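You operate a simulated robot arm through the tools that you are given. There is no shell and no other tool.

You are at the controls of a simulated robot arm. One attempt, no reset.

Task
Move the clear jug and wipe the stain off the drainer with the washed blue cloth.
Fine: jug on the drying grid; wash the cloth in the trough and leave it there after. Set down upright: jug. What is to be rubbed or washed off counts as gone when no trace of it is left.

It is judged by the outcome, as a careful person would: the job done as asked, and still so three seconds after it is handed in. It fails if anything else is knocked over, pushed out of place, dropped, spilled or broken. Flat cloth is picked up by pressing the open fingertips on it (5 to 10 N) and closing them slowly along it; thin cloth reads only 2 to 8 mm in the jaws.

Robot
A 7-joint arm with a two-finger parallel gripper, fixed in place. Base frame: the origin is at the foot of the arm, x ahead of it, y to its left, z up; the work surface is at about z = 0.88. Lengths are in m, angles in degrees, forces in N, time in s.
Its first joint turns from -149.0 to 149.0 degrees. Payload 3.43 kg.
The TCP is the grasp point between the finger pads, 0.03 m short of the fingertips. In the tool frame z runs along the fingers and y along their closing line. Largest opening 0.094 m; finger width 0.028, thickness 0.01; the body of the gripper, 0.05 by 0.096 m, starts 0.055 m behind the TCP.
Orientation is that of the tool frame in the base frame, as a unit quaternion [w, x, y, z]. With the fingers straight down and closing along the base's y, the tool's x points along the base's -x, its y along +y and its z along -z.

Tools
- The arm moves only by the tool move_arm. Its argument "plan" is one flat list of numbers, 6 for each row, row after row: the shift along the tool's x, y, z in m, then the turn, a rotation vector about the tool's x, y, z in degrees. In form: [dx, dy, dz, ax, ay, az, dx, dy, dz, ax, ay, az, ...]. A call has 1 to 20 rows; each row shifts and turns the commanded pose from where the row before left it, along the tool's axes as they then stand. "hand" is the finger opening in m, from 0 to 0.094, set as the call begins (left out, the last holds). Each row takes 0.2 s and may step no farther than 0.05 m and 8.6 degrees from the row before; otherwise, or with a gripper value out of range, the whole call is refused. A pose out of reach is approached as far as the arm can. The call stops where the force on the tool passes 90 N (or 10 N more than at its start, if that is more) or the arm is blocked; 0.2 s more then pass. Each finger travels about 0.045 m/s and halts on what it meets, pressing with about 34 N; the grip force reading is that of the motor and also rises with nothing between the fingers. The clock runs only during rows and for 0.2 s after the last one: add rows that do not move to give the fingers time. It gives the time, the measured TCP pose, the force on the tool (base axes), the opening and the grip force at its end, in the units of the frame above (readings bear some noise), with the torque about the TCP (base axes, N m) and any sound that the robot's microphone picked up, and new pictures: "views" is both (left out), scene, wrist or none.
- Cameras (640 x 400 px; columns grow to the right, rows downward): "scene" is fixed at [0.3766, -0.5051, 1.4646]; the picture's right is [-0.99, 0.11, 0.00], its down [0.08, 0.72, -0.69] and it looks along [-0.08, -0.68, -0.73] (base axes); focal length 214 px, centre (320, 200). "wrist" rides on the gripper at [0.076, 0.014, -0.103] in the tool frame; the picture's right is [-0.18, 0.98, 0.00], its down [-0.75, -0.14, -0.64] and it looks along [-0.63, -0.12, 0.77] (tool axes); focal length 243 px, centre (320, 200).
- measure_at(camera, pixels): for up to 12 pixels [column, row] of the newest picture of that camera ("zoom" is the newest enlarged one), the place [x, y, z] in the base frame of the surface seen there, good to about 0.002 m, but the place of the scene camera against the robot may be out by one fixed shift of up to 0.025 m in any direction. No time passes.
- inspect(camera, box): a new picture of the part [left, top, right, bottom] of that camera's present view, enlarged. No time passes.
- close_job(): hands the job in; it is judged then, once.

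Leave the gripper open and the arm clear of the work at the hand-in unless told otherwise.

The tools are called after "Emit:" by a JSON object that holds its "fn" and its "kwargs". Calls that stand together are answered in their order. move_arm: Moves the arm, as the interface text tells. Its arguments: {"type":"object","properties":{"plan":{"type":"array"},"hand":{"type":"number"},"views":{"type":"string","enum":["both","scene","wrist","none"]}},"required":["plan"]} The other tools are called the same way: measure_at (camera, pixels) gives the place of the surface under pixels of a picture; inspect (camera, box) takes an enlarged picture of a part of a camera's view; close_job () hands the job in.

At the start:

```text
time_s: 0.0
eef_pos: [0.3297, -0.9315, 1.2021]
tcp_rot: [0.0, 0.0, 1.0, 0.0]
ft_force: [-0.5, 0.6, 0.0]
moment: [0.0, 0.01, 0.03]
finger_gap: 0.0941
finger_force: 0.1
```

scene: 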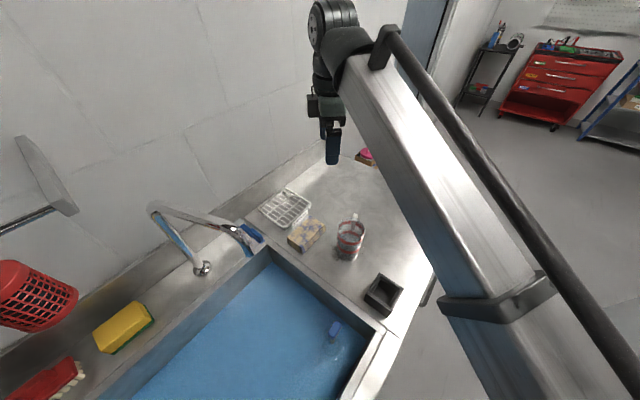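
wrist: 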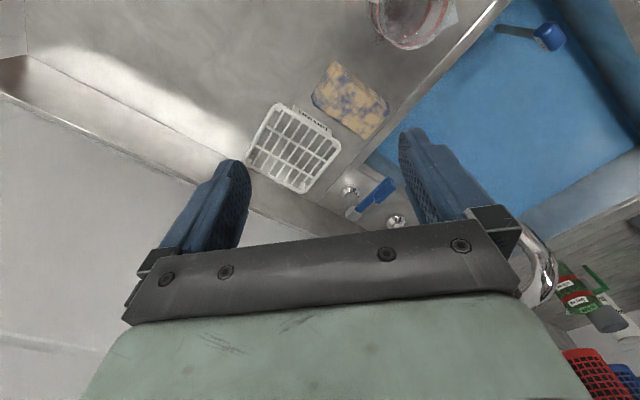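

I see a jug near (350,240), a white drying grid near (287,208), a patterned sponge or cloth near (306,235), and a blue trough. I'll enlarge these areas before moving anything.

Emit:
{"fn": "inspect", "kwargs": {"camera": "scene", "box": [220, 140, 440, 280]}}

Emit:
{"fn": "inspect", "kwargs": {"camera": "wrist", "box": [220, 0, 640, 262]}}

Emit:
{"fn": "inspect", "kwargs": {"camera": "scene", "box": [80, 190, 420, 400]}}

```text
2.86 times, centred on (330, 210) of scene
```

zoom: 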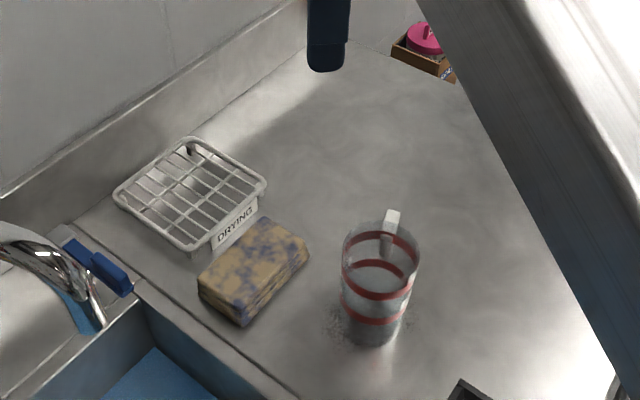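

```text
1.52 times, centred on (430, 131) of wrist
```

zoom: 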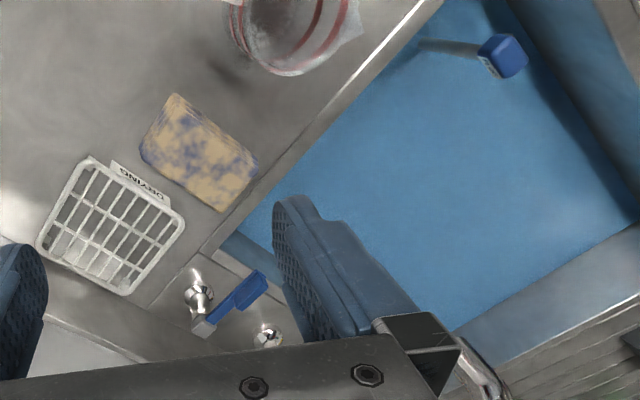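

```text
1.88 times, centred on (250, 295) of scene
```

zoom: 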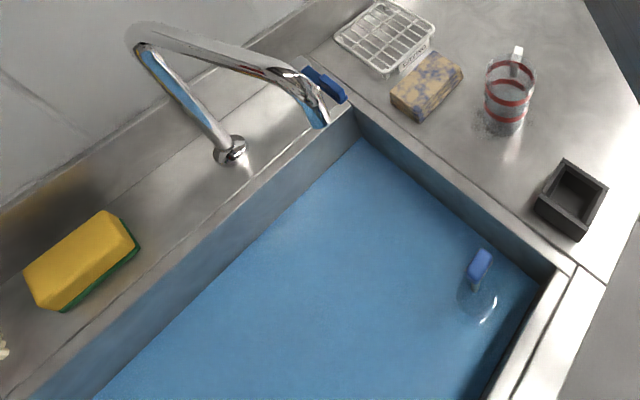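

The block at (306,235) is tan over blue, so it may be the dirty cloth. There is also something with a blue end in the trough near (335,330). I'll zoom closer on these and measure.

Emit:
{"fn": "inspect", "kwargs": {"camera": "scene", "box": [300, 300, 370, 370]}}

Emit:
{"fn": "inspect", "kwargs": {"camera": "scene", "box": [310, 200, 390, 270]}}

Emit:
{"fn": "inspect", "kwargs": {"camera": "scene", "box": [250, 180, 340, 260]}}

Emit:
{"fn": "inspect", "kwargs": {"camera": "wrist", "box": [470, 0, 640, 110]}}

Emit:
{"fn": "measure_at", "kwargs": {"camera": "scene", "pixels": [[335, 326], [330, 340], [280, 320], [306, 235], [322, 224], [290, 244], [350, 258], [350, 215], [287, 205], [270, 208], [370, 270], [385, 295]]}}

Emit:
{"fn": "measure_at", "kwargs": {"camera": "wrist", "pixels": [[548, 36], [510, 32], [500, 100], [350, 95], [335, 65], [385, 105], [295, 145], [265, 105], [335, 150], [245, 165], [410, 45], [260, 60]]}}

```text
5.71 times, centred on (335, 335) of scene
```

zoom: 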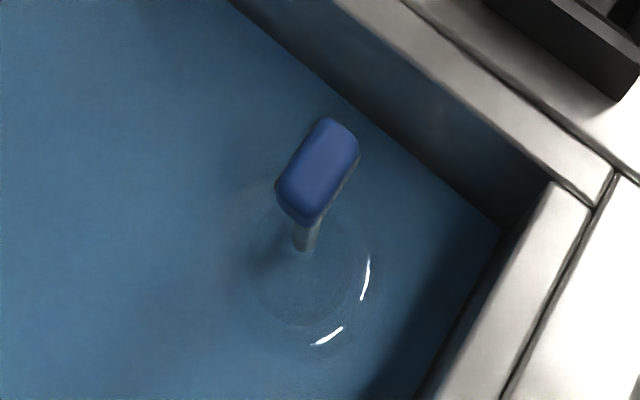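

```text
5.71 times, centred on (350, 235) of scene
```

zoom: 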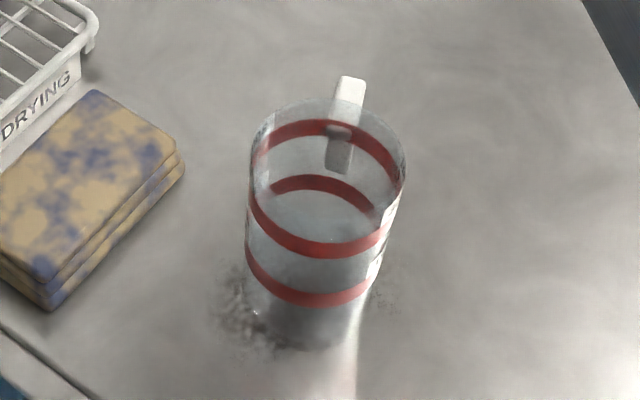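

```text
5.00 times, centred on (295, 220) of scene
```

zoom: 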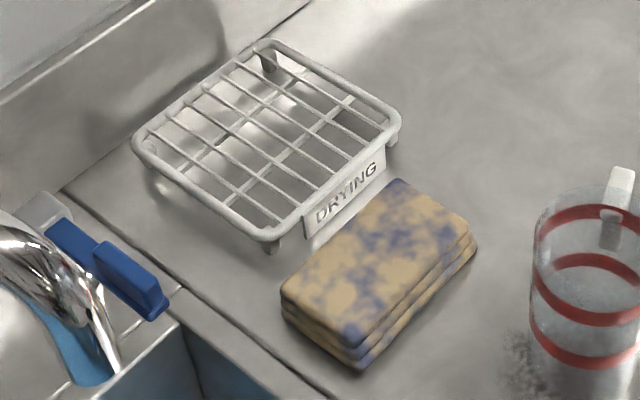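

```text
3.64 times, centred on (555, 55) of wrist
```

zoom: 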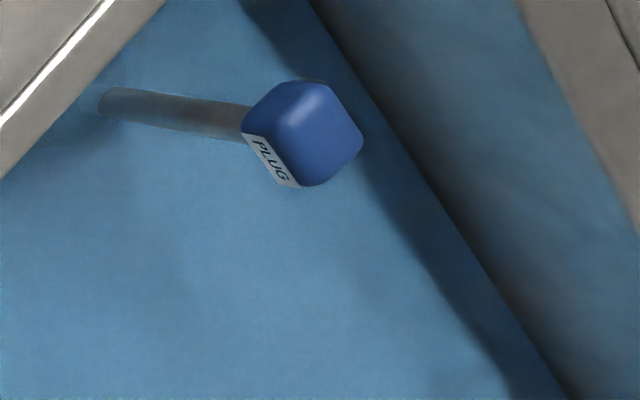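

```text
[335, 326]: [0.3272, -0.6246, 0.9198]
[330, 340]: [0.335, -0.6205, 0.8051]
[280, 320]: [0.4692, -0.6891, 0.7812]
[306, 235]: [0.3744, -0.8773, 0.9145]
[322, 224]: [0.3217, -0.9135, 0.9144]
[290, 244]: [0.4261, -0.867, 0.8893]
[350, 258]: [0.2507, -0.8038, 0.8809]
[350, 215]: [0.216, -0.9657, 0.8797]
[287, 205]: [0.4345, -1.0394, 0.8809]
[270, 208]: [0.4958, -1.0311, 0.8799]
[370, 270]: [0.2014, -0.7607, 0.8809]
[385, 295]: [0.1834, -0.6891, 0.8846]
```

```text
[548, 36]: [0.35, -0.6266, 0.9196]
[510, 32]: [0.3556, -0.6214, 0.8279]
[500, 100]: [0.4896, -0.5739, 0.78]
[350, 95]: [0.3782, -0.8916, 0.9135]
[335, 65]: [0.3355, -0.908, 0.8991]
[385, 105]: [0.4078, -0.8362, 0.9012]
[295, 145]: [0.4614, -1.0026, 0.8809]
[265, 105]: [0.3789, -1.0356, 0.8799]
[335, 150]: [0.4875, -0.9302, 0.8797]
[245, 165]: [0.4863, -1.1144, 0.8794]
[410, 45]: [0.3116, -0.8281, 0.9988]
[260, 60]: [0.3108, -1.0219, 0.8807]
```

The label reads PLUG, so the blue head stands on a stem in the trough. The grid carries a DRYING sign. The cloth is a folded stack, and the stain lies under and around the jug. I'll measure the grid rim, jug rim, trough and tap more precisely from both cameras.

Emit:
{"fn": "measure_at", "kwargs": {"camera": "wrist", "pixels": [[270, 106], [339, 146], [303, 191], [248, 164], [310, 112], [376, 20], [415, 47], [457, 10], [372, 195], [356, 213], [350, 190], [396, 222]]}}

Emit:
{"fn": "measure_at", "kwargs": {"camera": "wrist", "pixels": [[480, 25], [440, 60], [470, 50], [400, 110], [375, 150], [560, 100], [620, 100], [600, 170], [630, 140], [338, 64], [313, 93], [366, 137]]}}

Emit:
{"fn": "measure_at", "kwargs": {"camera": "scene", "pixels": [[333, 349], [341, 350], [310, 340], [270, 265], [240, 320], [360, 370], [385, 335], [345, 317], [345, 227], [364, 235], [337, 227], [354, 216]]}}

Emit:
{"fn": "measure_at", "kwargs": {"camera": "scene", "pixels": [[262, 208], [288, 227], [291, 190], [311, 205], [245, 230], [262, 242], [200, 267], [150, 207], [247, 243], [122, 325], [371, 300], [385, 275]]}}

```text
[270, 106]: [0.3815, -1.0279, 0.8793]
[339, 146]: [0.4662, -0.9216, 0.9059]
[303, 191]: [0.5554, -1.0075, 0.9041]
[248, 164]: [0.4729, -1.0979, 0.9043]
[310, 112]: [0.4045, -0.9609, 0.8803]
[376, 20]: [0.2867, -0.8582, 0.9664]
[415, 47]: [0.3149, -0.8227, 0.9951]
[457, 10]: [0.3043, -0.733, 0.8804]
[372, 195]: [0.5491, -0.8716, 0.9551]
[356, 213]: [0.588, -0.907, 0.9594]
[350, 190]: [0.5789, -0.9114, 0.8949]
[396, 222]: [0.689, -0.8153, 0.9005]
```

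```text
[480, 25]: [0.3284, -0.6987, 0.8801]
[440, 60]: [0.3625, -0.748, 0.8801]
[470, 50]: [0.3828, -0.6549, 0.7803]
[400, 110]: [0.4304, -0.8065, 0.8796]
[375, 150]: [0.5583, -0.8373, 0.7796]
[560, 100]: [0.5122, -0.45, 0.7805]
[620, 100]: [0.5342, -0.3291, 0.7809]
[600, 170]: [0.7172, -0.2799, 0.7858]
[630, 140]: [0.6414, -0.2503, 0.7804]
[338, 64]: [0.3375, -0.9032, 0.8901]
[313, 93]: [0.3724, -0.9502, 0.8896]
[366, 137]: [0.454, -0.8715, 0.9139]
```

```text
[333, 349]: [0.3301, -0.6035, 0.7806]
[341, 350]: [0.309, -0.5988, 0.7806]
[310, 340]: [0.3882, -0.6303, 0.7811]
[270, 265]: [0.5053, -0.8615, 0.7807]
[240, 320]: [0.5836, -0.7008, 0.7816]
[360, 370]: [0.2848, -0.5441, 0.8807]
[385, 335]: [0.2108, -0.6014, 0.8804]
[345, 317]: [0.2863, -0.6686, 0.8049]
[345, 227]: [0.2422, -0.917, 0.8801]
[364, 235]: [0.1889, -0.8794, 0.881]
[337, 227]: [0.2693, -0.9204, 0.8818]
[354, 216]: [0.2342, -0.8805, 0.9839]
```

```text
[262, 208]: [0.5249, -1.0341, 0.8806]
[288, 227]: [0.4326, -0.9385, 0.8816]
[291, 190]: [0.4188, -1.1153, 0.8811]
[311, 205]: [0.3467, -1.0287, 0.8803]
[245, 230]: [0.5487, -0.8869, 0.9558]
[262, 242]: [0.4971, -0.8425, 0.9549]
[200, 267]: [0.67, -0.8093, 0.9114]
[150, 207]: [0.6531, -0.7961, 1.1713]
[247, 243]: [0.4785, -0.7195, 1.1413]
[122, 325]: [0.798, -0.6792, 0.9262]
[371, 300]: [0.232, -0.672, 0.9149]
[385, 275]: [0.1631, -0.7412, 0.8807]
```

From the wrist camera:
- The grid top is at about z 0.905, centred near (0.47, -1.01).
- The cloth's top is at about 0.914.
- The trough surface is at 0.78.
- The tap lever is near (0.55, -0.87, 0.955).

The jug is cut off at the top of the wrist picture. I'll move the arm toward -x and slightly back, keeping this height, so the wrist camera sees the jug, cloth and grid together.

Emit:
{"fn": "move_arm", "kwargs": {"plan": [0.04, 0.018, 0, 0, 0, 0, 0.04, 0.018, 0, 0, 0, 0, 0.04, 0.018, 0, 0, 0, 0, 0.04, 0.018, 0, 0, 0, 0, 0.04, 0.018, 0, 0, 0, 0, 0.04, 0.018, 0, 0, 0, 0, 0.04, 0.018, 0, 0, 0, 0, 0, 0, 0, 0, 0, 0], "hand": 0.094}}

```text
time_s: 1.8
eef_pos: [0.0524, -0.8109, 1.1908]
tcp_rot: [0.001, 0.0, 1.0, -0.006]
ft_force: [1.0, -1.5, 0.1]
moment: [0.0, 0.03, 0.06]
finger_gap: 0.0939
finger_force: 0.1
out of reach, approached as far as the arm can: row 6, 7
```

scene: 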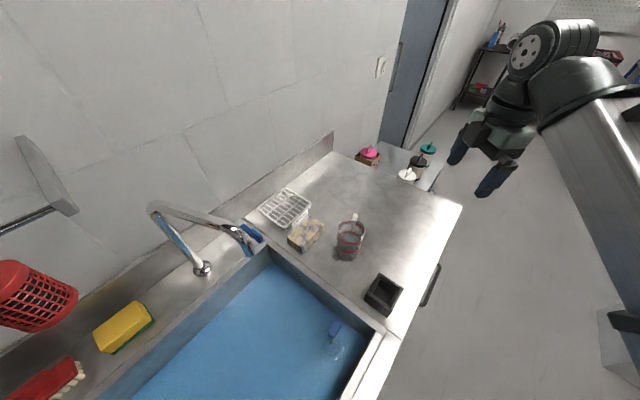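
wrist: 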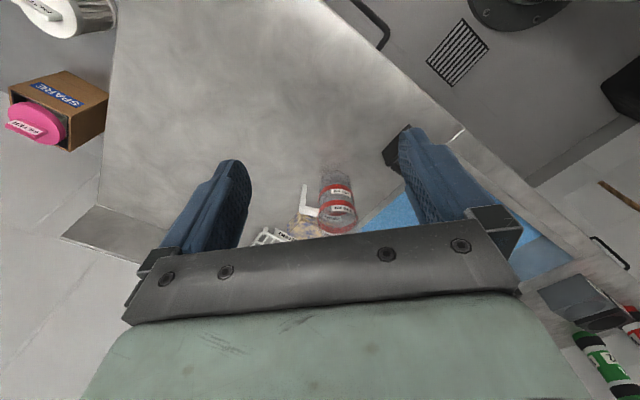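

The wrist view now shows the jug at (338,200), its handle to the left and a label on it, plus a SPARE box on the left. I'll enlarge those.

Emit:
{"fn": "inspect", "kwargs": {"camera": "wrist", "box": [240, 140, 400, 250]}}

Emit:
{"fn": "inspect", "kwargs": {"camera": "wrist", "box": [0, 0, 160, 160]}}

Emit:
{"fn": "inspect", "kwargs": {"camera": "scene", "box": [340, 130, 460, 210]}}

Emit:
{"fn": "measure_at", "kwargs": {"camera": "wrist", "pixels": [[338, 192], [340, 208], [322, 190], [355, 190], [305, 190], [312, 212], [335, 225], [355, 215], [365, 190], [310, 200], [330, 170], [397, 155]]}}

```text
3.64 times, centred on (320, 195) of wrist
```

zoom: 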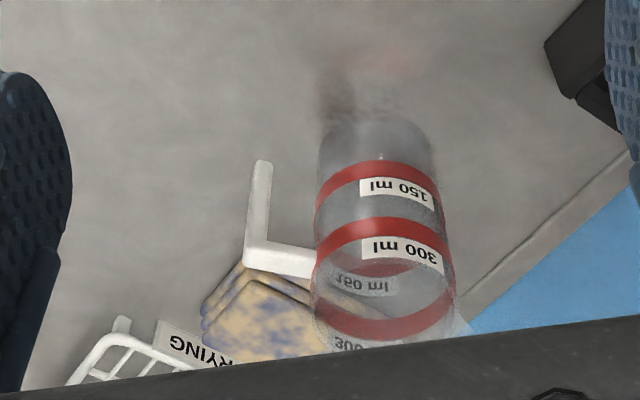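

```text
2.50 times, centred on (80, 80) of wrist
```

zoom: 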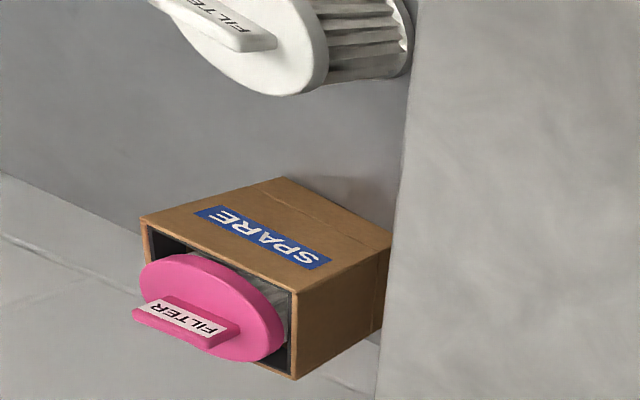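

```text
5.00 times, centred on (400, 170) of scene
```

zoom: 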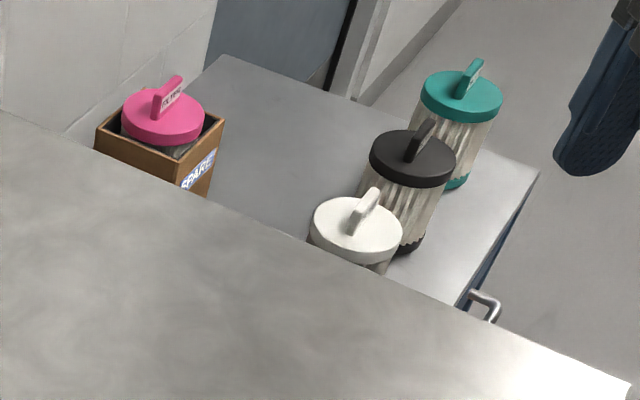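

```text
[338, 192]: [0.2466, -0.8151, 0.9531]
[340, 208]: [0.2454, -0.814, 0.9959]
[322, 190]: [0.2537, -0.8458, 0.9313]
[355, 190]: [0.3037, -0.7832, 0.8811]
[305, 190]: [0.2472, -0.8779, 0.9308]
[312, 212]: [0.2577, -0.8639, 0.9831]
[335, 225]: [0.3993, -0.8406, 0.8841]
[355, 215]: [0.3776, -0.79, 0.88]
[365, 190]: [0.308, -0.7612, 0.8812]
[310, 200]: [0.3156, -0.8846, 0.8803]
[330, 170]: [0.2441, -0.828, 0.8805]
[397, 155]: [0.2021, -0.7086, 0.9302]
```

The jug's bands read 150 ml and 300 ml. Its white handle points toward about -y/-x, and the stain shows on the -x side as dark and reddish marks. I'll draw back to about (0.22, -0.67, 1.15) and yaw about +71° so the wrist camera looks outward at the jug, cloth and grid.

Emit:
{"fn": "move_arm", "kwargs": {"plan": [-0.033, 0.029, 0.008, 0, 0, 0, -0.033, 0.029, 0.008, 0, 0, 0, -0.033, 0.029, 0.008, 0, 0, 0, -0.033, 0.029, 0.008, 0, 0, 0, -0.033, 0.029, 0.008, 0, 0, 0, 0, 0, 0, 0, 0, 7.9, 0, 0, 0, 0, 0, 7.9, 0, 0, 0, 0, 0, 7.9, 0, 0, 0, 0, 0, 7.9, 0, 0, 0, 0, 0, 7.9, 0, 0, 0, 0, 0, 7.9, 0, 0, 0, 0, 0, 7.9, 0, 0, 0, 0, 0, 7.9, 0, 0, 0, 0, 0, 7.9]}}

```text
time_s: 4.2
eef_pos: [0.2187, -0.6773, 1.134]
tcp_rot: [0.008, 0.382, 0.924, -0.011]
ft_force: [-0.3, -1.3, -1.1]
moment: [0.02, -0.13, 0.15]
finger_gap: 0.094
finger_force: 0.1
out of reach, approached as far as the arm can: row 1, 2, 3, 6
stopped in row 12: the force on the tool passed its limit at 105 N (the readings are from after the stop); the commanded pose is now the measured one
```

scene: 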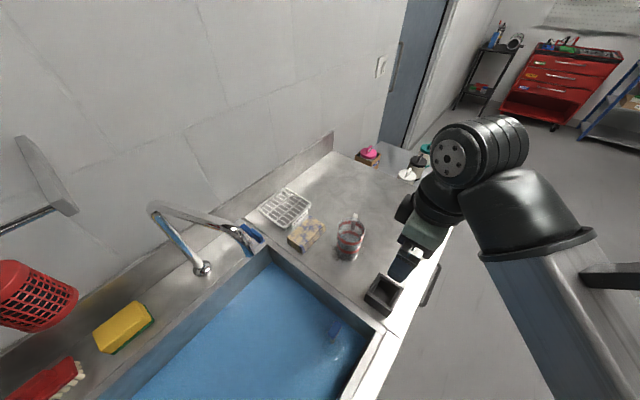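
wrist: 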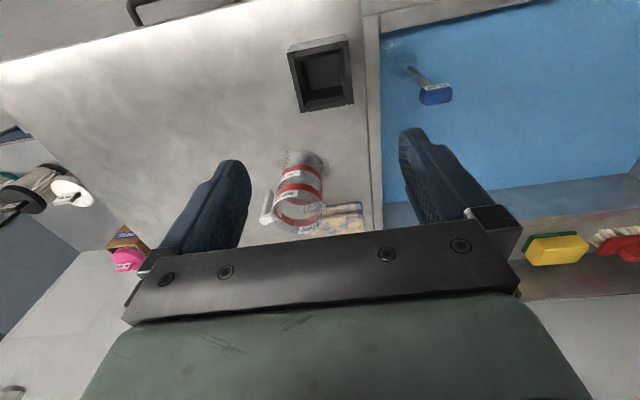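

The force limit tripped in mid-air while the arm was near its inner reach limit, and the readings afterwards are near zero. Nothing in the scene looks displaced. I'll enlarge the wrist view to study the jug, stain and trough.

Emit:
{"fn": "inspect", "kwargs": {"camera": "wrist", "box": [230, 130, 400, 240]}}

Emit:
{"fn": "inspect", "kwargs": {"camera": "wrist", "box": [370, 30, 530, 140]}}

Emit:
{"fn": "inspect", "kwargs": {"camera": "scene", "box": [330, 200, 450, 300]}}

Emit:
{"fn": "measure_at", "kwargs": {"camera": "wrist", "pixels": [[297, 173], [296, 187], [275, 185], [322, 185], [265, 210], [300, 197], [310, 160], [435, 96], [415, 75], [408, 68], [390, 100], [345, 60]]}}

```text
3.64 times, centred on (315, 185) of wrist
```

zoom: 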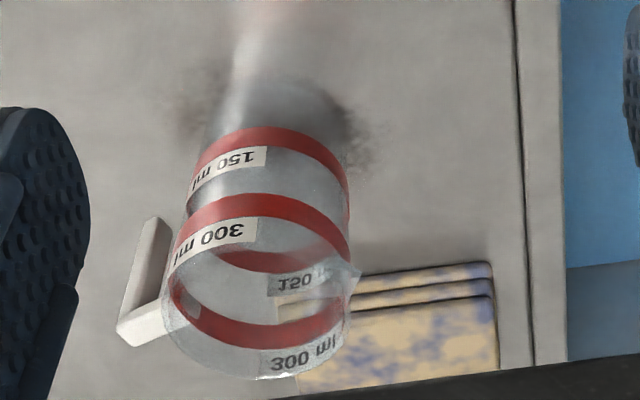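

```text
3.64 times, centred on (450, 85) of wrist
```

zoom: 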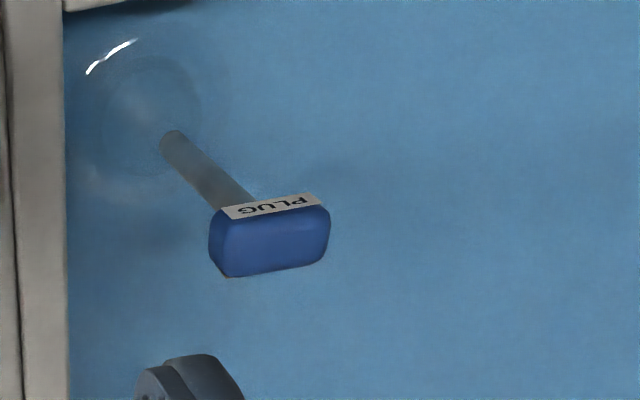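

```text
4.00 times, centred on (390, 250) of scene
```

zoom: 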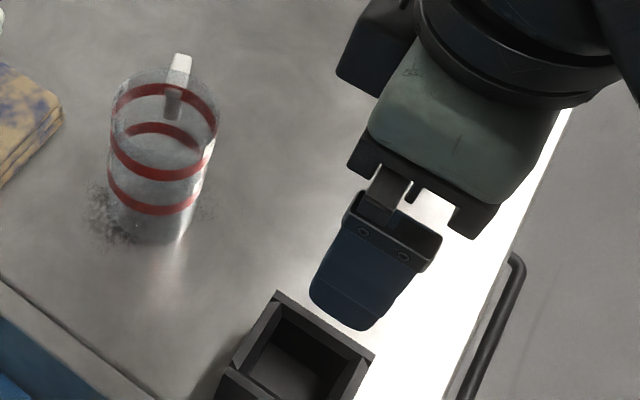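

```text
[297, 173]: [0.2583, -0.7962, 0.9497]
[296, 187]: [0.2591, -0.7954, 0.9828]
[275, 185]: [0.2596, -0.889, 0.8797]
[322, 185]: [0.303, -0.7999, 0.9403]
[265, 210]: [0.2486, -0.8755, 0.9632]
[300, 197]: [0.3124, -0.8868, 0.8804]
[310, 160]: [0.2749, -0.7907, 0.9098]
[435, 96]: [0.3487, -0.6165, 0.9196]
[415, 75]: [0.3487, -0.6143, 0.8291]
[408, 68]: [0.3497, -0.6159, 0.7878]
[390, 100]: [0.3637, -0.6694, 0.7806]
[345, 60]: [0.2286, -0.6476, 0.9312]
```

What I found:
- The jug has radius about 0.035 and is centred near (0.2805, -0.8245). Its handle points at about -122°.
- The stain forms dark specks around the jug's foot.
- The ring under the plug stem appears displaced downward, so the trough holds water with its surface at z ≈ 0.78. The plug must stay put.

The grid is about 1.11 m out, so the jug has to be carried with the tool tilted outward. I'll move to about (0.29, -0.74, 1.10), tilt 45° outward, then yaw so the approach heads about -97°.

Emit:
{"fn": "move_arm", "kwargs": {"plan": [-0.0316, 0.0019, 0.0113, 0, 0, 0, -0.0316, 0.0019, 0.0113, 0, 0, 0, -0.0316, 0.0019, 0.0113, 0, 0, 0, 0, 0, 0, 0, -7.5, 0, 0, 0, 0, 0, -7.5, 0, 0, 0, 0, 0, -7.5, 0, 0, 0, 0, 0, -7.5, 0, 0, 0, 0, 0, -7.5, 0, 0, 0, 0, 0, -7.5, 0, 0, 0, 0, 0, 0, 0]}}

```text
time_s: 6.4
eef_pos: [0.2883, -0.7425, 1.101]
tcp_rot: [0.361, 0.35, 0.85, -0.157]
ft_force: [-0.6, -0.6, 0.7]
moment: [0.01, 0.01, 0.0]
finger_gap: 0.094
finger_force: 0.1
```

scene: 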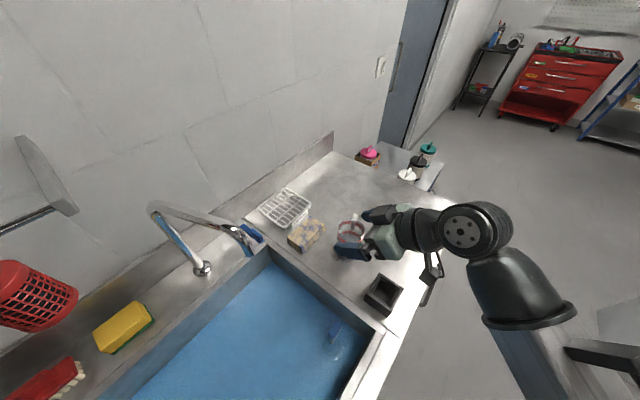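
wrist: 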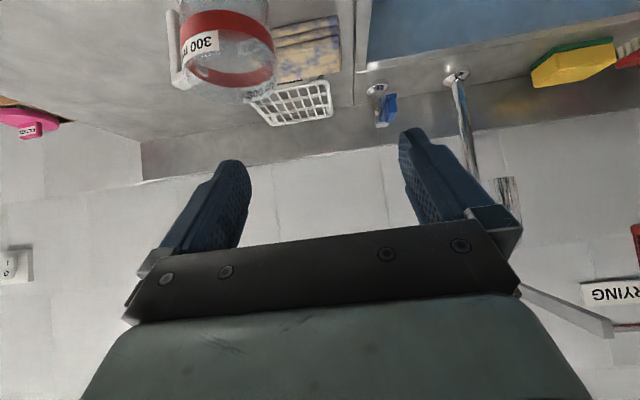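

The tilt worked without trouble. The wrist view now shows the jug rim at (230,45), the grid at (290,100) and the tap lever at (385,108). I'll measure jug rim and grid details.

Emit:
{"fn": "inspect", "kwargs": {"camera": "wrist", "box": [150, 0, 350, 130]}}

Emit:
{"fn": "measure_at", "kwargs": {"camera": "wrist", "pixels": [[200, 40], [230, 25], [230, 80], [272, 55], [181, 45], [173, 60], [188, 82], [245, 68], [330, 82], [333, 115], [272, 124], [246, 97]]}}

Emit:
{"fn": "measure_at", "kwargs": {"camera": "wrist", "pixels": [[310, 83], [301, 99], [290, 122], [320, 100], [278, 110], [330, 98], [388, 98], [385, 118], [377, 88], [455, 75], [467, 150], [275, 95]]}}

```text
3.08 times, centred on (250, 65) of wrist
```

zoom: 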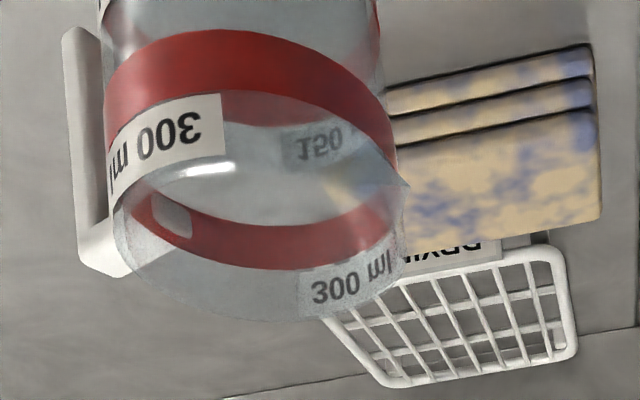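

```text
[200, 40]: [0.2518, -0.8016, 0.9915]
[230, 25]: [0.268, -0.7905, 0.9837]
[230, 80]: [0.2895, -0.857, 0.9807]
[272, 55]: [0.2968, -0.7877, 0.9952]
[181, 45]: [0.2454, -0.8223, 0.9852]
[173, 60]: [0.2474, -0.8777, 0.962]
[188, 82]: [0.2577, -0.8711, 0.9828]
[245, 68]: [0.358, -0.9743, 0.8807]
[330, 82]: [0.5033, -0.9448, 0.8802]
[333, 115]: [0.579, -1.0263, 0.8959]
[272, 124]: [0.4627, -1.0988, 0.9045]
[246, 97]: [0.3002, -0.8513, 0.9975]
```

```text
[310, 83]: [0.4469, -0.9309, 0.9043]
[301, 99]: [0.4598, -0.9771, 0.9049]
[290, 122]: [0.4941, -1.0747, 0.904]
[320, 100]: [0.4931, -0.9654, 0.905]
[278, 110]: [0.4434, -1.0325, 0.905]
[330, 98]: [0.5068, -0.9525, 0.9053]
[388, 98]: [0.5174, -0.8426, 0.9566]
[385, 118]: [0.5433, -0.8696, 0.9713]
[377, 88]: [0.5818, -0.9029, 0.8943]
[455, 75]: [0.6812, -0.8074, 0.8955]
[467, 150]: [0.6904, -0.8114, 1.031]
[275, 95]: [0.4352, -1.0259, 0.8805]
```

The jug rim is at z ≈ 1.0 and the grid top at 0.905. Before I take the arm out to the grid, I need to know where the tap spout stands, so I'll measure along it.

Emit:
{"fn": "measure_at", "kwargs": {"camera": "scene", "pixels": [[155, 208], [175, 212], [195, 217], [215, 222], [232, 228], [240, 233], [246, 241], [251, 250], [254, 256], [178, 240], [165, 225], [195, 262]]}}

Emit:
{"fn": "inspect", "kwargs": {"camera": "scene", "box": [130, 180, 310, 290]}}

```text
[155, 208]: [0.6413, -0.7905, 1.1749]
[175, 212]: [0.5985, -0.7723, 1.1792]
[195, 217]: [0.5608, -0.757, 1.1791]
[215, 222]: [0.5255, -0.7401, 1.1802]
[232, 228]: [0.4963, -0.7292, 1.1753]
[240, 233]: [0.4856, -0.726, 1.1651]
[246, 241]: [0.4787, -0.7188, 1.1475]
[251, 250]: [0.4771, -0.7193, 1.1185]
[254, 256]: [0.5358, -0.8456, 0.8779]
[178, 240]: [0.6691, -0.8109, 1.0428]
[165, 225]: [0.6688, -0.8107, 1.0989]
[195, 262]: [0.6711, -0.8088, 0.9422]
```

```text
3.56 times, centred on (220, 235) of scene
```

zoom: 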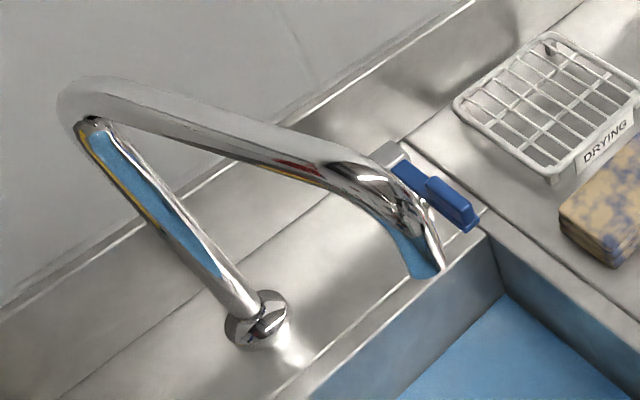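

The tap's horizontal arm runs at z ≈ 1.18 and ends in a spout near (0.50, -0.72), down to about 1.10. I'll stay on its -x side. As an empty test of reach over the grid, I'll yaw to heading about -68° and move to about (0.464, -0.997, 1.06), well above everything there.

Emit:
{"fn": "move_arm", "kwargs": {"plan": [0, 0, 0, -0.6, 1.3, 0.5, 0, 0, 0, 5.42, 0, 5.42, 0, 0, 0, 5.42, 0, 5.42, 0, 0, 0, 5.42, 0, 5.42, -0.02636, 0.0097, 0.03464, 0, 0, 0, -0.02636, 0.0097, 0.03464, 0, 0, 0, -0.02636, 0.0097, 0.03464, 0, 0, 0, -0.02636, 0.0097, 0.03464, 0, 0, 0, -0.02636, 0.0097, 0.03464, 0, 0, 0, -0.02636, 0.0097, 0.03464, 0, 0, 0, -0.02636, 0.0097, 0.03464, 0, 0, 0, 0, 0, 0, 0, 0, 0]}}

```text
time_s: 9.0
eef_pos: [0.4661, -0.9966, 1.0606]
tcp_rot: [0.317, 0.516, 0.766, -0.214]
ft_force: [0.4, 0.1, 0.2]
moment: [0.0, 0.0, 0.03]
finger_gap: 0.0939
finger_force: 0.0
```

scene: 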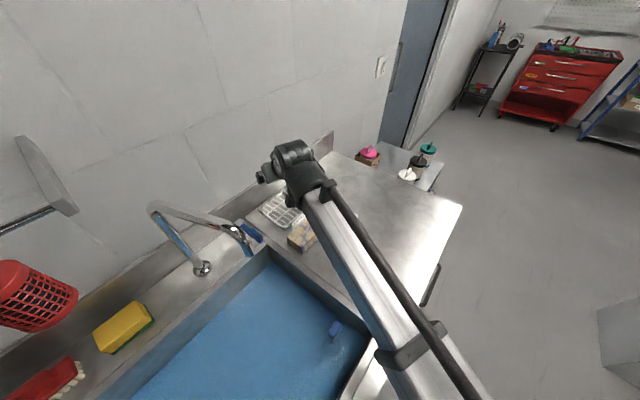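
wrist: 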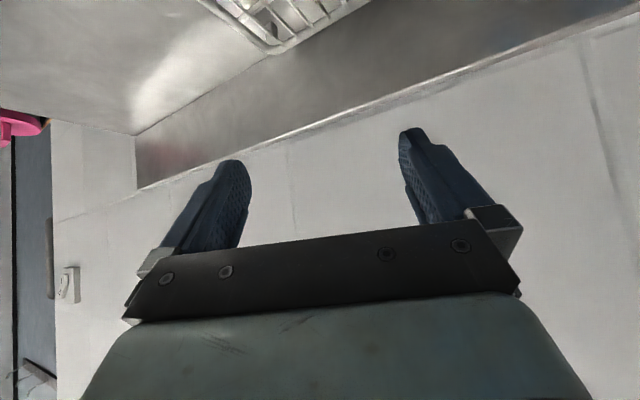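

The pose over the grid is reached exactly and clear of the tap. I'll briefly test the lower placing height (TCP z ≈ 1.0), come back up, return, and turn to the jug pre-grasp at heading -97°, about (0.291, -0.733, 1.062).

Emit:
{"fn": "move_arm", "kwargs": {"plan": [0.0212, 0, 0.0212, 0, 0, 0, 0.0212, 0, 0.0212, 0, 0, 0, -0.0212, 0, -0.0212, 0, 0, 0, -0.0212, 0, -0.0212, 0, 0, 0, 0.0312, -0.0091, -0.0315, 0, 0, 0, 0.0312, -0.0091, -0.0315, 0, 0, 0, 0.0312, -0.0091, -0.0315, 0, 0, 0, 0.0312, -0.0091, -0.0315, 0, 0, 0, 0.0312, -0.0091, -0.0315, 0, 0, 0, 0.0312, -0.0091, -0.0315, 0, 0, 0, 0.0312, -0.0091, -0.0315, 0, 0, 0, 0, 0, 0, 5.13, 0, 5.13, 0, 0, 0, 5.13, 0, 5.13, 0, 0, 0, 5.13, 0, 5.13, 0, 0, 0, 5.13, 0, 5.13, 0, 0, 0, 0, 0, 0]}}

```text
time_s: 12.4
eef_pos: [0.289, -0.7324, 1.0627]
tcp_rot: [0.252, 0.693, 0.612, -0.286]
ft_force: [0.3, 0.7, 0.0]
moment: [-0.01, 0.01, 0.0]
finger_gap: 0.0941
finger_force: 0.2
```

scene: 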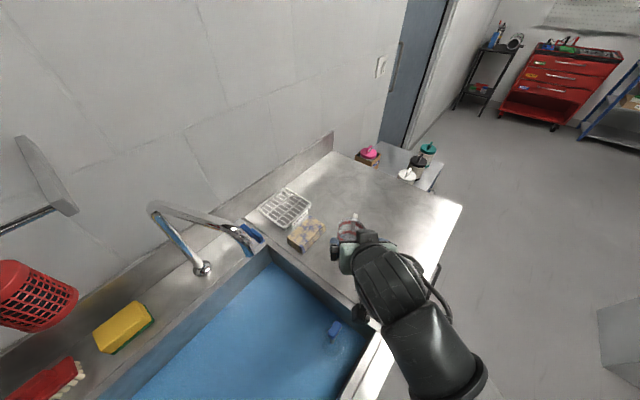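
wrist: 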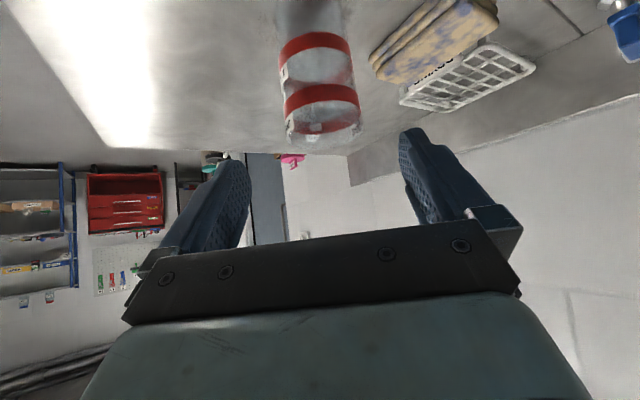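

The lower grid height was reached too. Now I'm in front of the jug, which sits between the fingers at (320,90) with the handle on the far side. I'll inspect and measure to refine its centre.

Emit:
{"fn": "inspect", "kwargs": {"camera": "wrist", "box": [240, 0, 420, 170]}}

Emit:
{"fn": "measure_at", "kwargs": {"camera": "wrist", "pixels": [[290, 48], [318, 40], [345, 42], [296, 98], [320, 93], [350, 95], [284, 52], [352, 52], [315, 127], [300, 135], [345, 135], [320, 105]]}}

```text
2.35 times, centred on (330, 85) of wrist
```

zoom: 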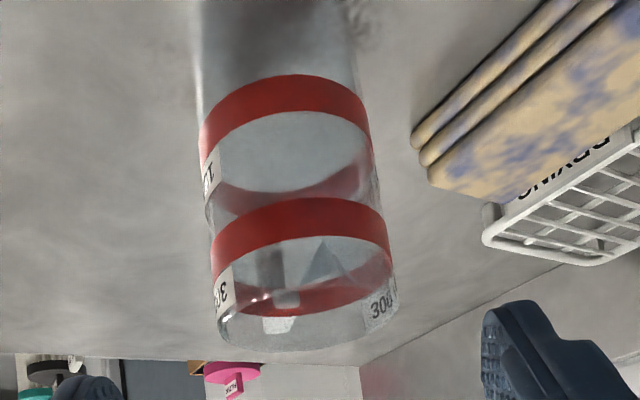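

```text
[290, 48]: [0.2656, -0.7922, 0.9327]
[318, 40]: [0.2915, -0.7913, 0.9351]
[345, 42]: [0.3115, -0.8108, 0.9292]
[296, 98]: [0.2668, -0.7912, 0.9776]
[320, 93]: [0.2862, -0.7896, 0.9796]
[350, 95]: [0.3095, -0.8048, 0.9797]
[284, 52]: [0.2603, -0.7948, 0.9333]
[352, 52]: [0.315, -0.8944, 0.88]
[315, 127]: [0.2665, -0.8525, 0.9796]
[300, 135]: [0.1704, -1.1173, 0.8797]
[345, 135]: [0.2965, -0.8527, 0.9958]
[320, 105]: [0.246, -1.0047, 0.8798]
```

The jug centre refines to about (0.280, -0.823) with radius about 0.0345. I'll approach 0.12 m along the tool axis with fingers open, so the TCP stops near (0.281, -0.816, 0.977) and the fingers straddle the body.

Emit:
{"fn": "move_arm", "kwargs": {"plan": [0.0003, 0.0005, 0.03, 0, 0, 0, 0.0003, 0.0005, 0.03, 0, 0, 0, 0.0003, 0.0006, 0.03, 0, 0, 0, 0.0003, 0.0006, 0.015, 0, 0, 0, 0, 0, 0.015, 0, 0, 0, 0, 0, 0, 0, 0, 0], "hand": 0.094}}

```text
time_s: 13.8
eef_pos: [0.2814, -0.8176, 0.9785]
tcp_rot: [0.254, 0.691, 0.613, -0.286]
ft_force: [-0.1, 0.2, 0.2]
moment: [0.0, 0.06, 0.0]
finger_gap: 0.094
finger_force: 0.2
```

scene: 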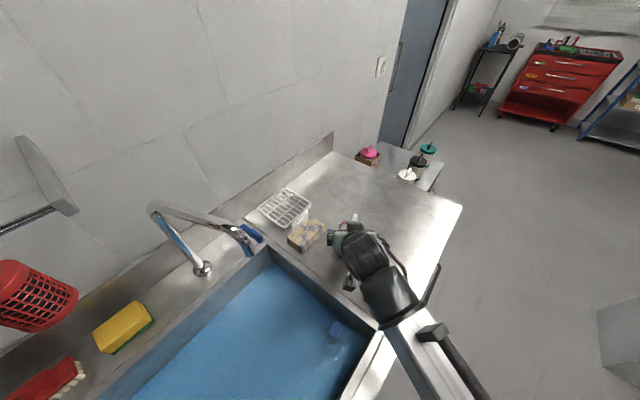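
wrist: 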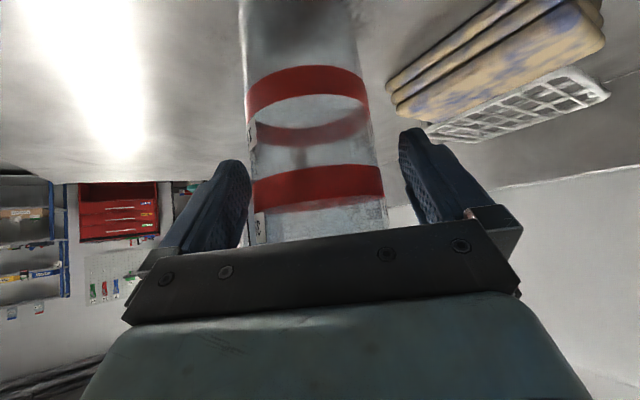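

The jug is between the fingers with no contact (forces near zero). Now I'll close the fingers on it, holding the arm still.

Emit:
{"fn": "move_arm", "kwargs": {"plan": [0, 0, 0, 0, 0, 0, 0, 0, 0, 0, 0, 0, 0, 0, 0, 0, 0, 0, 0, 0, 0, 0, 0, 0], "hand": 0.05}}

```text
time_s: 14.8
eef_pos: [0.2826, -0.8166, 0.9778]
tcp_rot: [0.254, 0.691, 0.613, -0.286]
ft_force: [-0.2, 0.2, 1.5]
moment: [-0.01, -0.03, 0.02]
finger_gap: 0.0692
finger_force: 33.3
```

scene: 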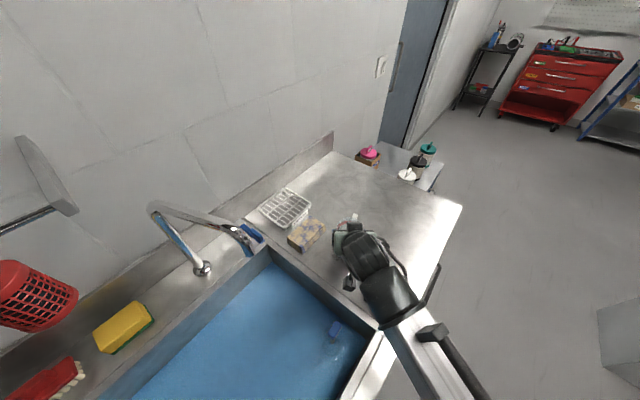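
wrist: 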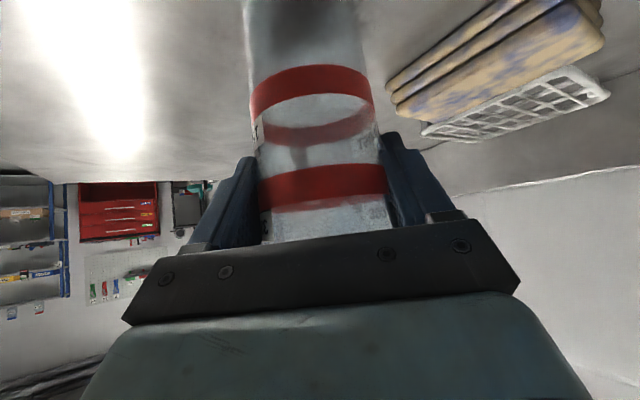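

The grip is firm: gap 0.069, force 33 N. I'll lift straight up 0.08 m, gently, keeping the jug upright.

Emit:
{"fn": "move_arm", "kwargs": {"plan": [-0.0035, 0, -0.0035, 0, 0, 0, -0.0106, 0, -0.0106, 0, 0, 0, -0.01414, 0, -0.01414, 0, 0, 0, -0.01414, 0, -0.01414, 0, 0, 0, -0.0106, 0, -0.0106, 0, 0, 0, -0.0035, 0, -0.0035, 0, 0, 0, 0, 0, 0, 0, 0, 0]}}

```text
time_s: 16.4
eef_pos: [0.2794, -0.8159, 1.0574]
tcp_rot: [0.254, 0.691, 0.613, -0.286]
ft_force: [-0.3, -0.4, -0.4]
moment: [-0.04, 0.03, 0.01]
finger_gap: 0.0651
finger_force: 34.1
```

scene: 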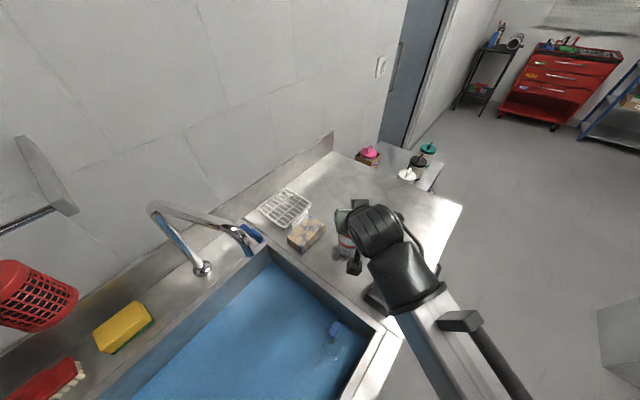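
wrist: 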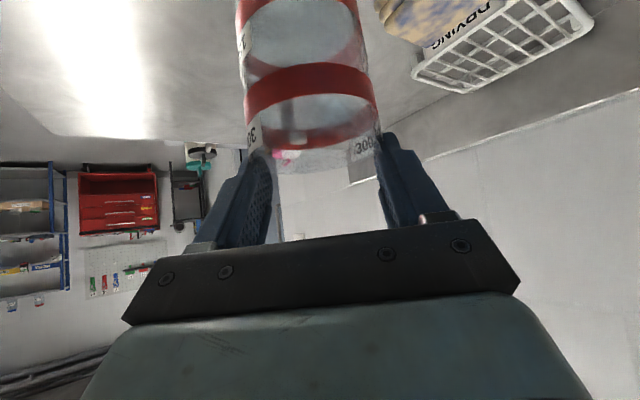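

The gap fell to 0.065 and the rim has moved down in the wrist picture, so the fingers slid on the jug. I'll look closely before doing anything else.

Emit:
{"fn": "inspect", "kwargs": {"camera": "scene", "box": [310, 190, 400, 270]}}

Emit:
{"fn": "inspect", "kwargs": {"camera": "wrist", "box": [200, 0, 440, 230]}}

Emit:
{"fn": "measure_at", "kwargs": {"camera": "wrist", "pixels": [[262, 90], [310, 78], [360, 80], [262, 20], [310, 5], [300, 140], [250, 40], [365, 100], [340, 150], [275, 165], [310, 100], [350, 20]]}}

```text
5.00 times, centred on (355, 230) of scene
```

zoom: 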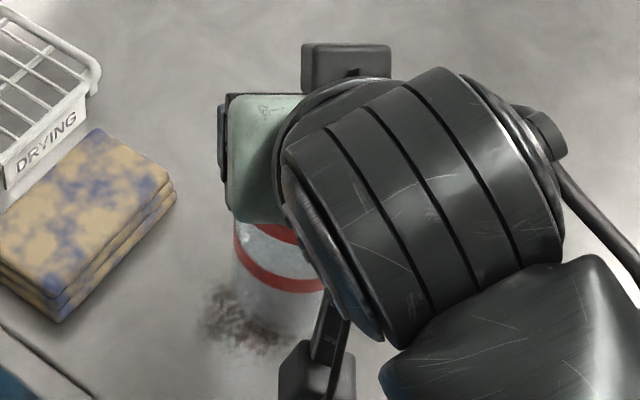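

```text
1.74 times, centred on (320, 115) of wrist
```

zoom: 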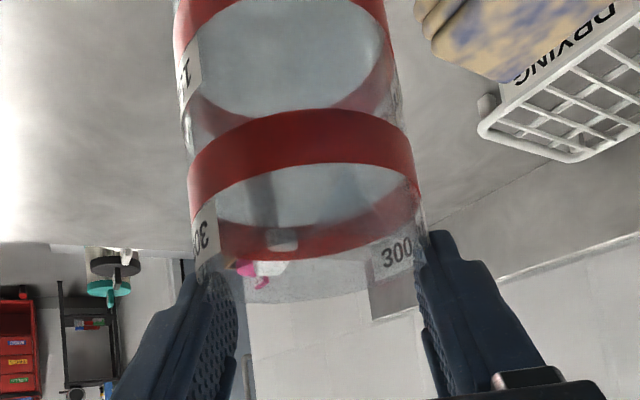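

```text
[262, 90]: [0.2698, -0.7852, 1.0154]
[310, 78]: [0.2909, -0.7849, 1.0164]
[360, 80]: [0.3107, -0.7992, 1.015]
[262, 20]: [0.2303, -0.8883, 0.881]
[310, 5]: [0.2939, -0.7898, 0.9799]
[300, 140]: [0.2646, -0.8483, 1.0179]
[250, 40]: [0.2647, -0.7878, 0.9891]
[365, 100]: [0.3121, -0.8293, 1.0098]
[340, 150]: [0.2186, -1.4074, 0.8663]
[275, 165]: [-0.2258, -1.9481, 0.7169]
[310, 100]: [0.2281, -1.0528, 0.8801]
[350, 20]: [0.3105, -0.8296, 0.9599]
```

The jug is lifted about 3.5 cm but has slid down roughly 4 cm in the grip, and is now held only near its rim. That is not safe, so I'll lower it straight back onto the counter by 0.037 m and grip it again.

Emit:
{"fn": "move_arm", "kwargs": {"plan": [0.0099, 0, 0.0099, 0, 0, 0, 0.0092, 0, 0.0092, 0, 0, 0, 0.0071, 0, 0.0071, 0, 0, 0, 0, 0, 0, 0, 0, 0]}}

```text
time_s: 17.4
eef_pos: [0.2802, -0.8156, 1.0208]
tcp_rot: [0.254, 0.692, 0.612, -0.287]
ft_force: [-0.6, -0.3, 0.3]
moment: [0.08, -0.01, 0.02]
finger_gap: 0.065
finger_force: 33.7
```

scene: 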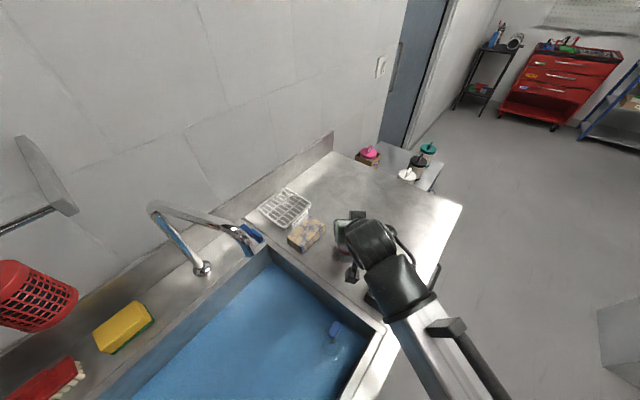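
wrist: 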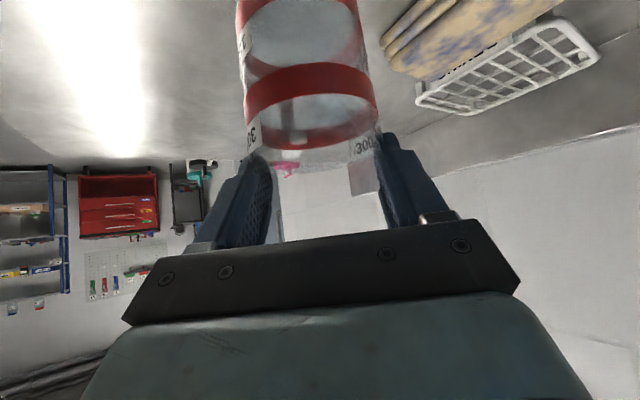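

The jug kept its place in the grip on the way down. I'll measure the band heights to see whether the foot is on the counter.

Emit:
{"fn": "measure_at", "kwargs": {"camera": "wrist", "pixels": [[262, 90], [310, 78], [360, 80], [300, 140], [250, 40], [365, 100], [310, 5], [260, 5], [350, 20], [375, 120], [255, 130], [330, 170]]}}

Emit:
{"fn": "inspect", "kwargs": {"camera": "wrist", "box": [220, 0, 420, 230]}}

Emit:
{"fn": "inspect", "kwargs": {"camera": "scene", "box": [310, 190, 400, 270]}}

```text
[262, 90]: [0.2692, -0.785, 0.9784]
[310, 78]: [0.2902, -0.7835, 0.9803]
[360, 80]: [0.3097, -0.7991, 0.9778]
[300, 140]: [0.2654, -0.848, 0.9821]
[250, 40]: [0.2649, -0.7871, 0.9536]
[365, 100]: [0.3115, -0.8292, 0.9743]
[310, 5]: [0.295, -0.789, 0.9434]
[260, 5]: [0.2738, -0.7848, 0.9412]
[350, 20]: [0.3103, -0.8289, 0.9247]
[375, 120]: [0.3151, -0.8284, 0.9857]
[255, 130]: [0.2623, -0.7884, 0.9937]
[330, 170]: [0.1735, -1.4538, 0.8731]
```

```text
1.74 times, centred on (320, 115) of wrist
```

zoom: 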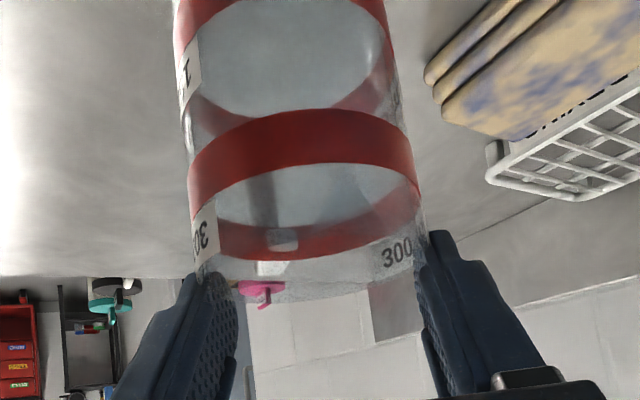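

```text
5.00 times, centred on (355, 230) of scene
```

zoom: 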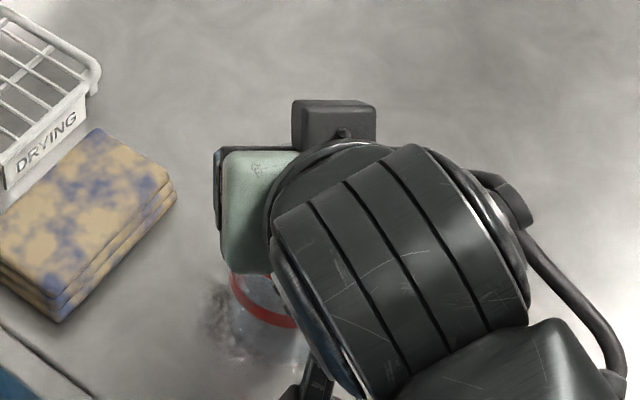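

The bands are back at z ≈ 0.979, their original height, so the jug stands on the counter. I'll open the fingers and let it stand, then lower the open gripper so it can take the body lower.

Emit:
{"fn": "move_arm", "kwargs": {"plan": [0, 0, 0, 0, 0, 0, 0, 0, 0, 0, 0, 0, 0, 0, 0, 0, 0, 0, 0, 0, 0, 0, 0, 0], "hand": 0.094}}

```text
time_s: 18.4
eef_pos: [0.2813, -0.8173, 1.0202]
tcp_rot: [0.255, 0.691, 0.613, -0.286]
ft_force: [0.1, -0.1, -0.4]
moment: [-0.02, -0.02, 0.02]
finger_gap: 0.094
finger_force: 0.0
```

scene: 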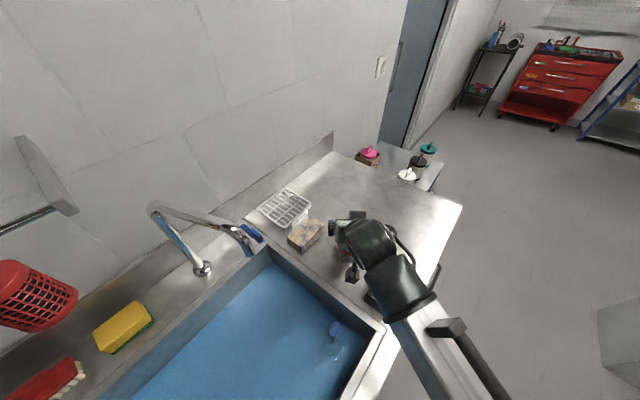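
wrist: 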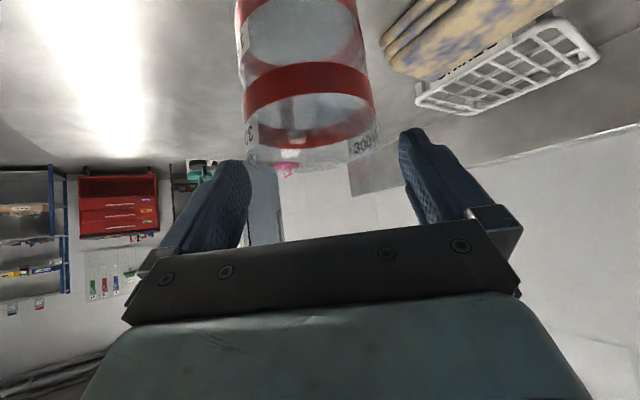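

The jug stands upright and unmoved after release. I'll re-measure its position from this picture.

Emit:
{"fn": "measure_at", "kwargs": {"camera": "wrist", "pixels": [[255, 95], [300, 78], [345, 80], [368, 100], [250, 30], [365, 40], [270, 148], [345, 150], [300, 135], [300, 155], [260, 5], [330, 0]]}}

Emit:
{"fn": "inspect", "kwargs": {"camera": "wrist", "box": [220, 0, 420, 200]}}

```text
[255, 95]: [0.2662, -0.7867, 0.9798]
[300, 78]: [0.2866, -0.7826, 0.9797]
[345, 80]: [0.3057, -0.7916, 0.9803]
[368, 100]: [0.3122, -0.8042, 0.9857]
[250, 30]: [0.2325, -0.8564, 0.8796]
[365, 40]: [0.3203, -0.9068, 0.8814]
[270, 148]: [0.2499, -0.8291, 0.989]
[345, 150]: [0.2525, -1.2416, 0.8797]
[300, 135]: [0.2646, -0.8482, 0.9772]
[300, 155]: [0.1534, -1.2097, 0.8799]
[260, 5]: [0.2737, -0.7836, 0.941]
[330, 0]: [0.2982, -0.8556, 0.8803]
```

```text
2.00 times, centred on (320, 100) of wrist
```

zoom: 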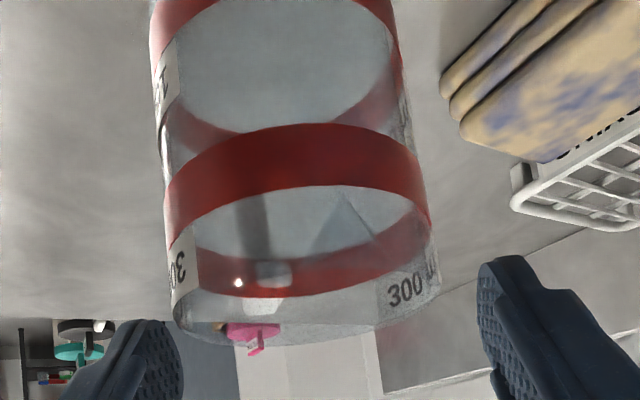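

Jug centre is now (0.281, -0.817). I'll lower the open gripper about 0.055 m so it grips around z ≈ 0.957, then check contact.

Emit:
{"fn": "move_arm", "kwargs": {"plan": [0.015, 0, 0.0108, 0, 0, 0, 0.015, 0, 0.0108, 0, 0, 0, 0.015, 0, 0.0108, 0, 0, 0, 0, 0, 0, 0, 0, 0], "hand": 0.094}}

```text
time_s: 19.4
eef_pos: [0.2836, -0.8074, 0.9648]
tcp_rot: [0.254, 0.691, 0.613, -0.286]
ft_force: [-0.3, 0.7, 0.1]
moment: [-0.01, 0.01, 0.01]
finger_gap: 0.0938
finger_force: 0.0
```

scene: 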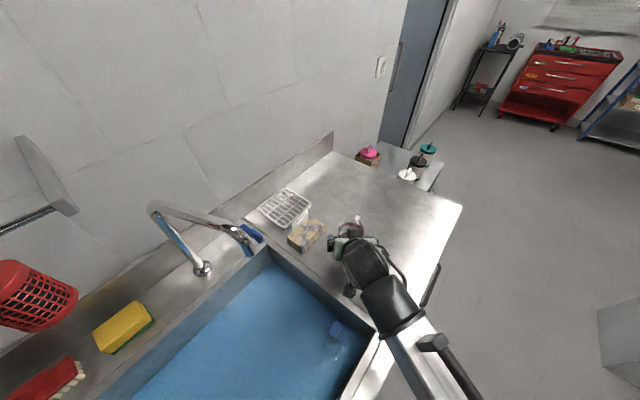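
wrist: 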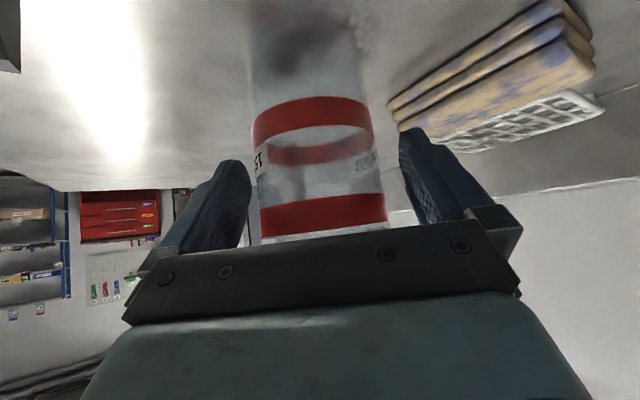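

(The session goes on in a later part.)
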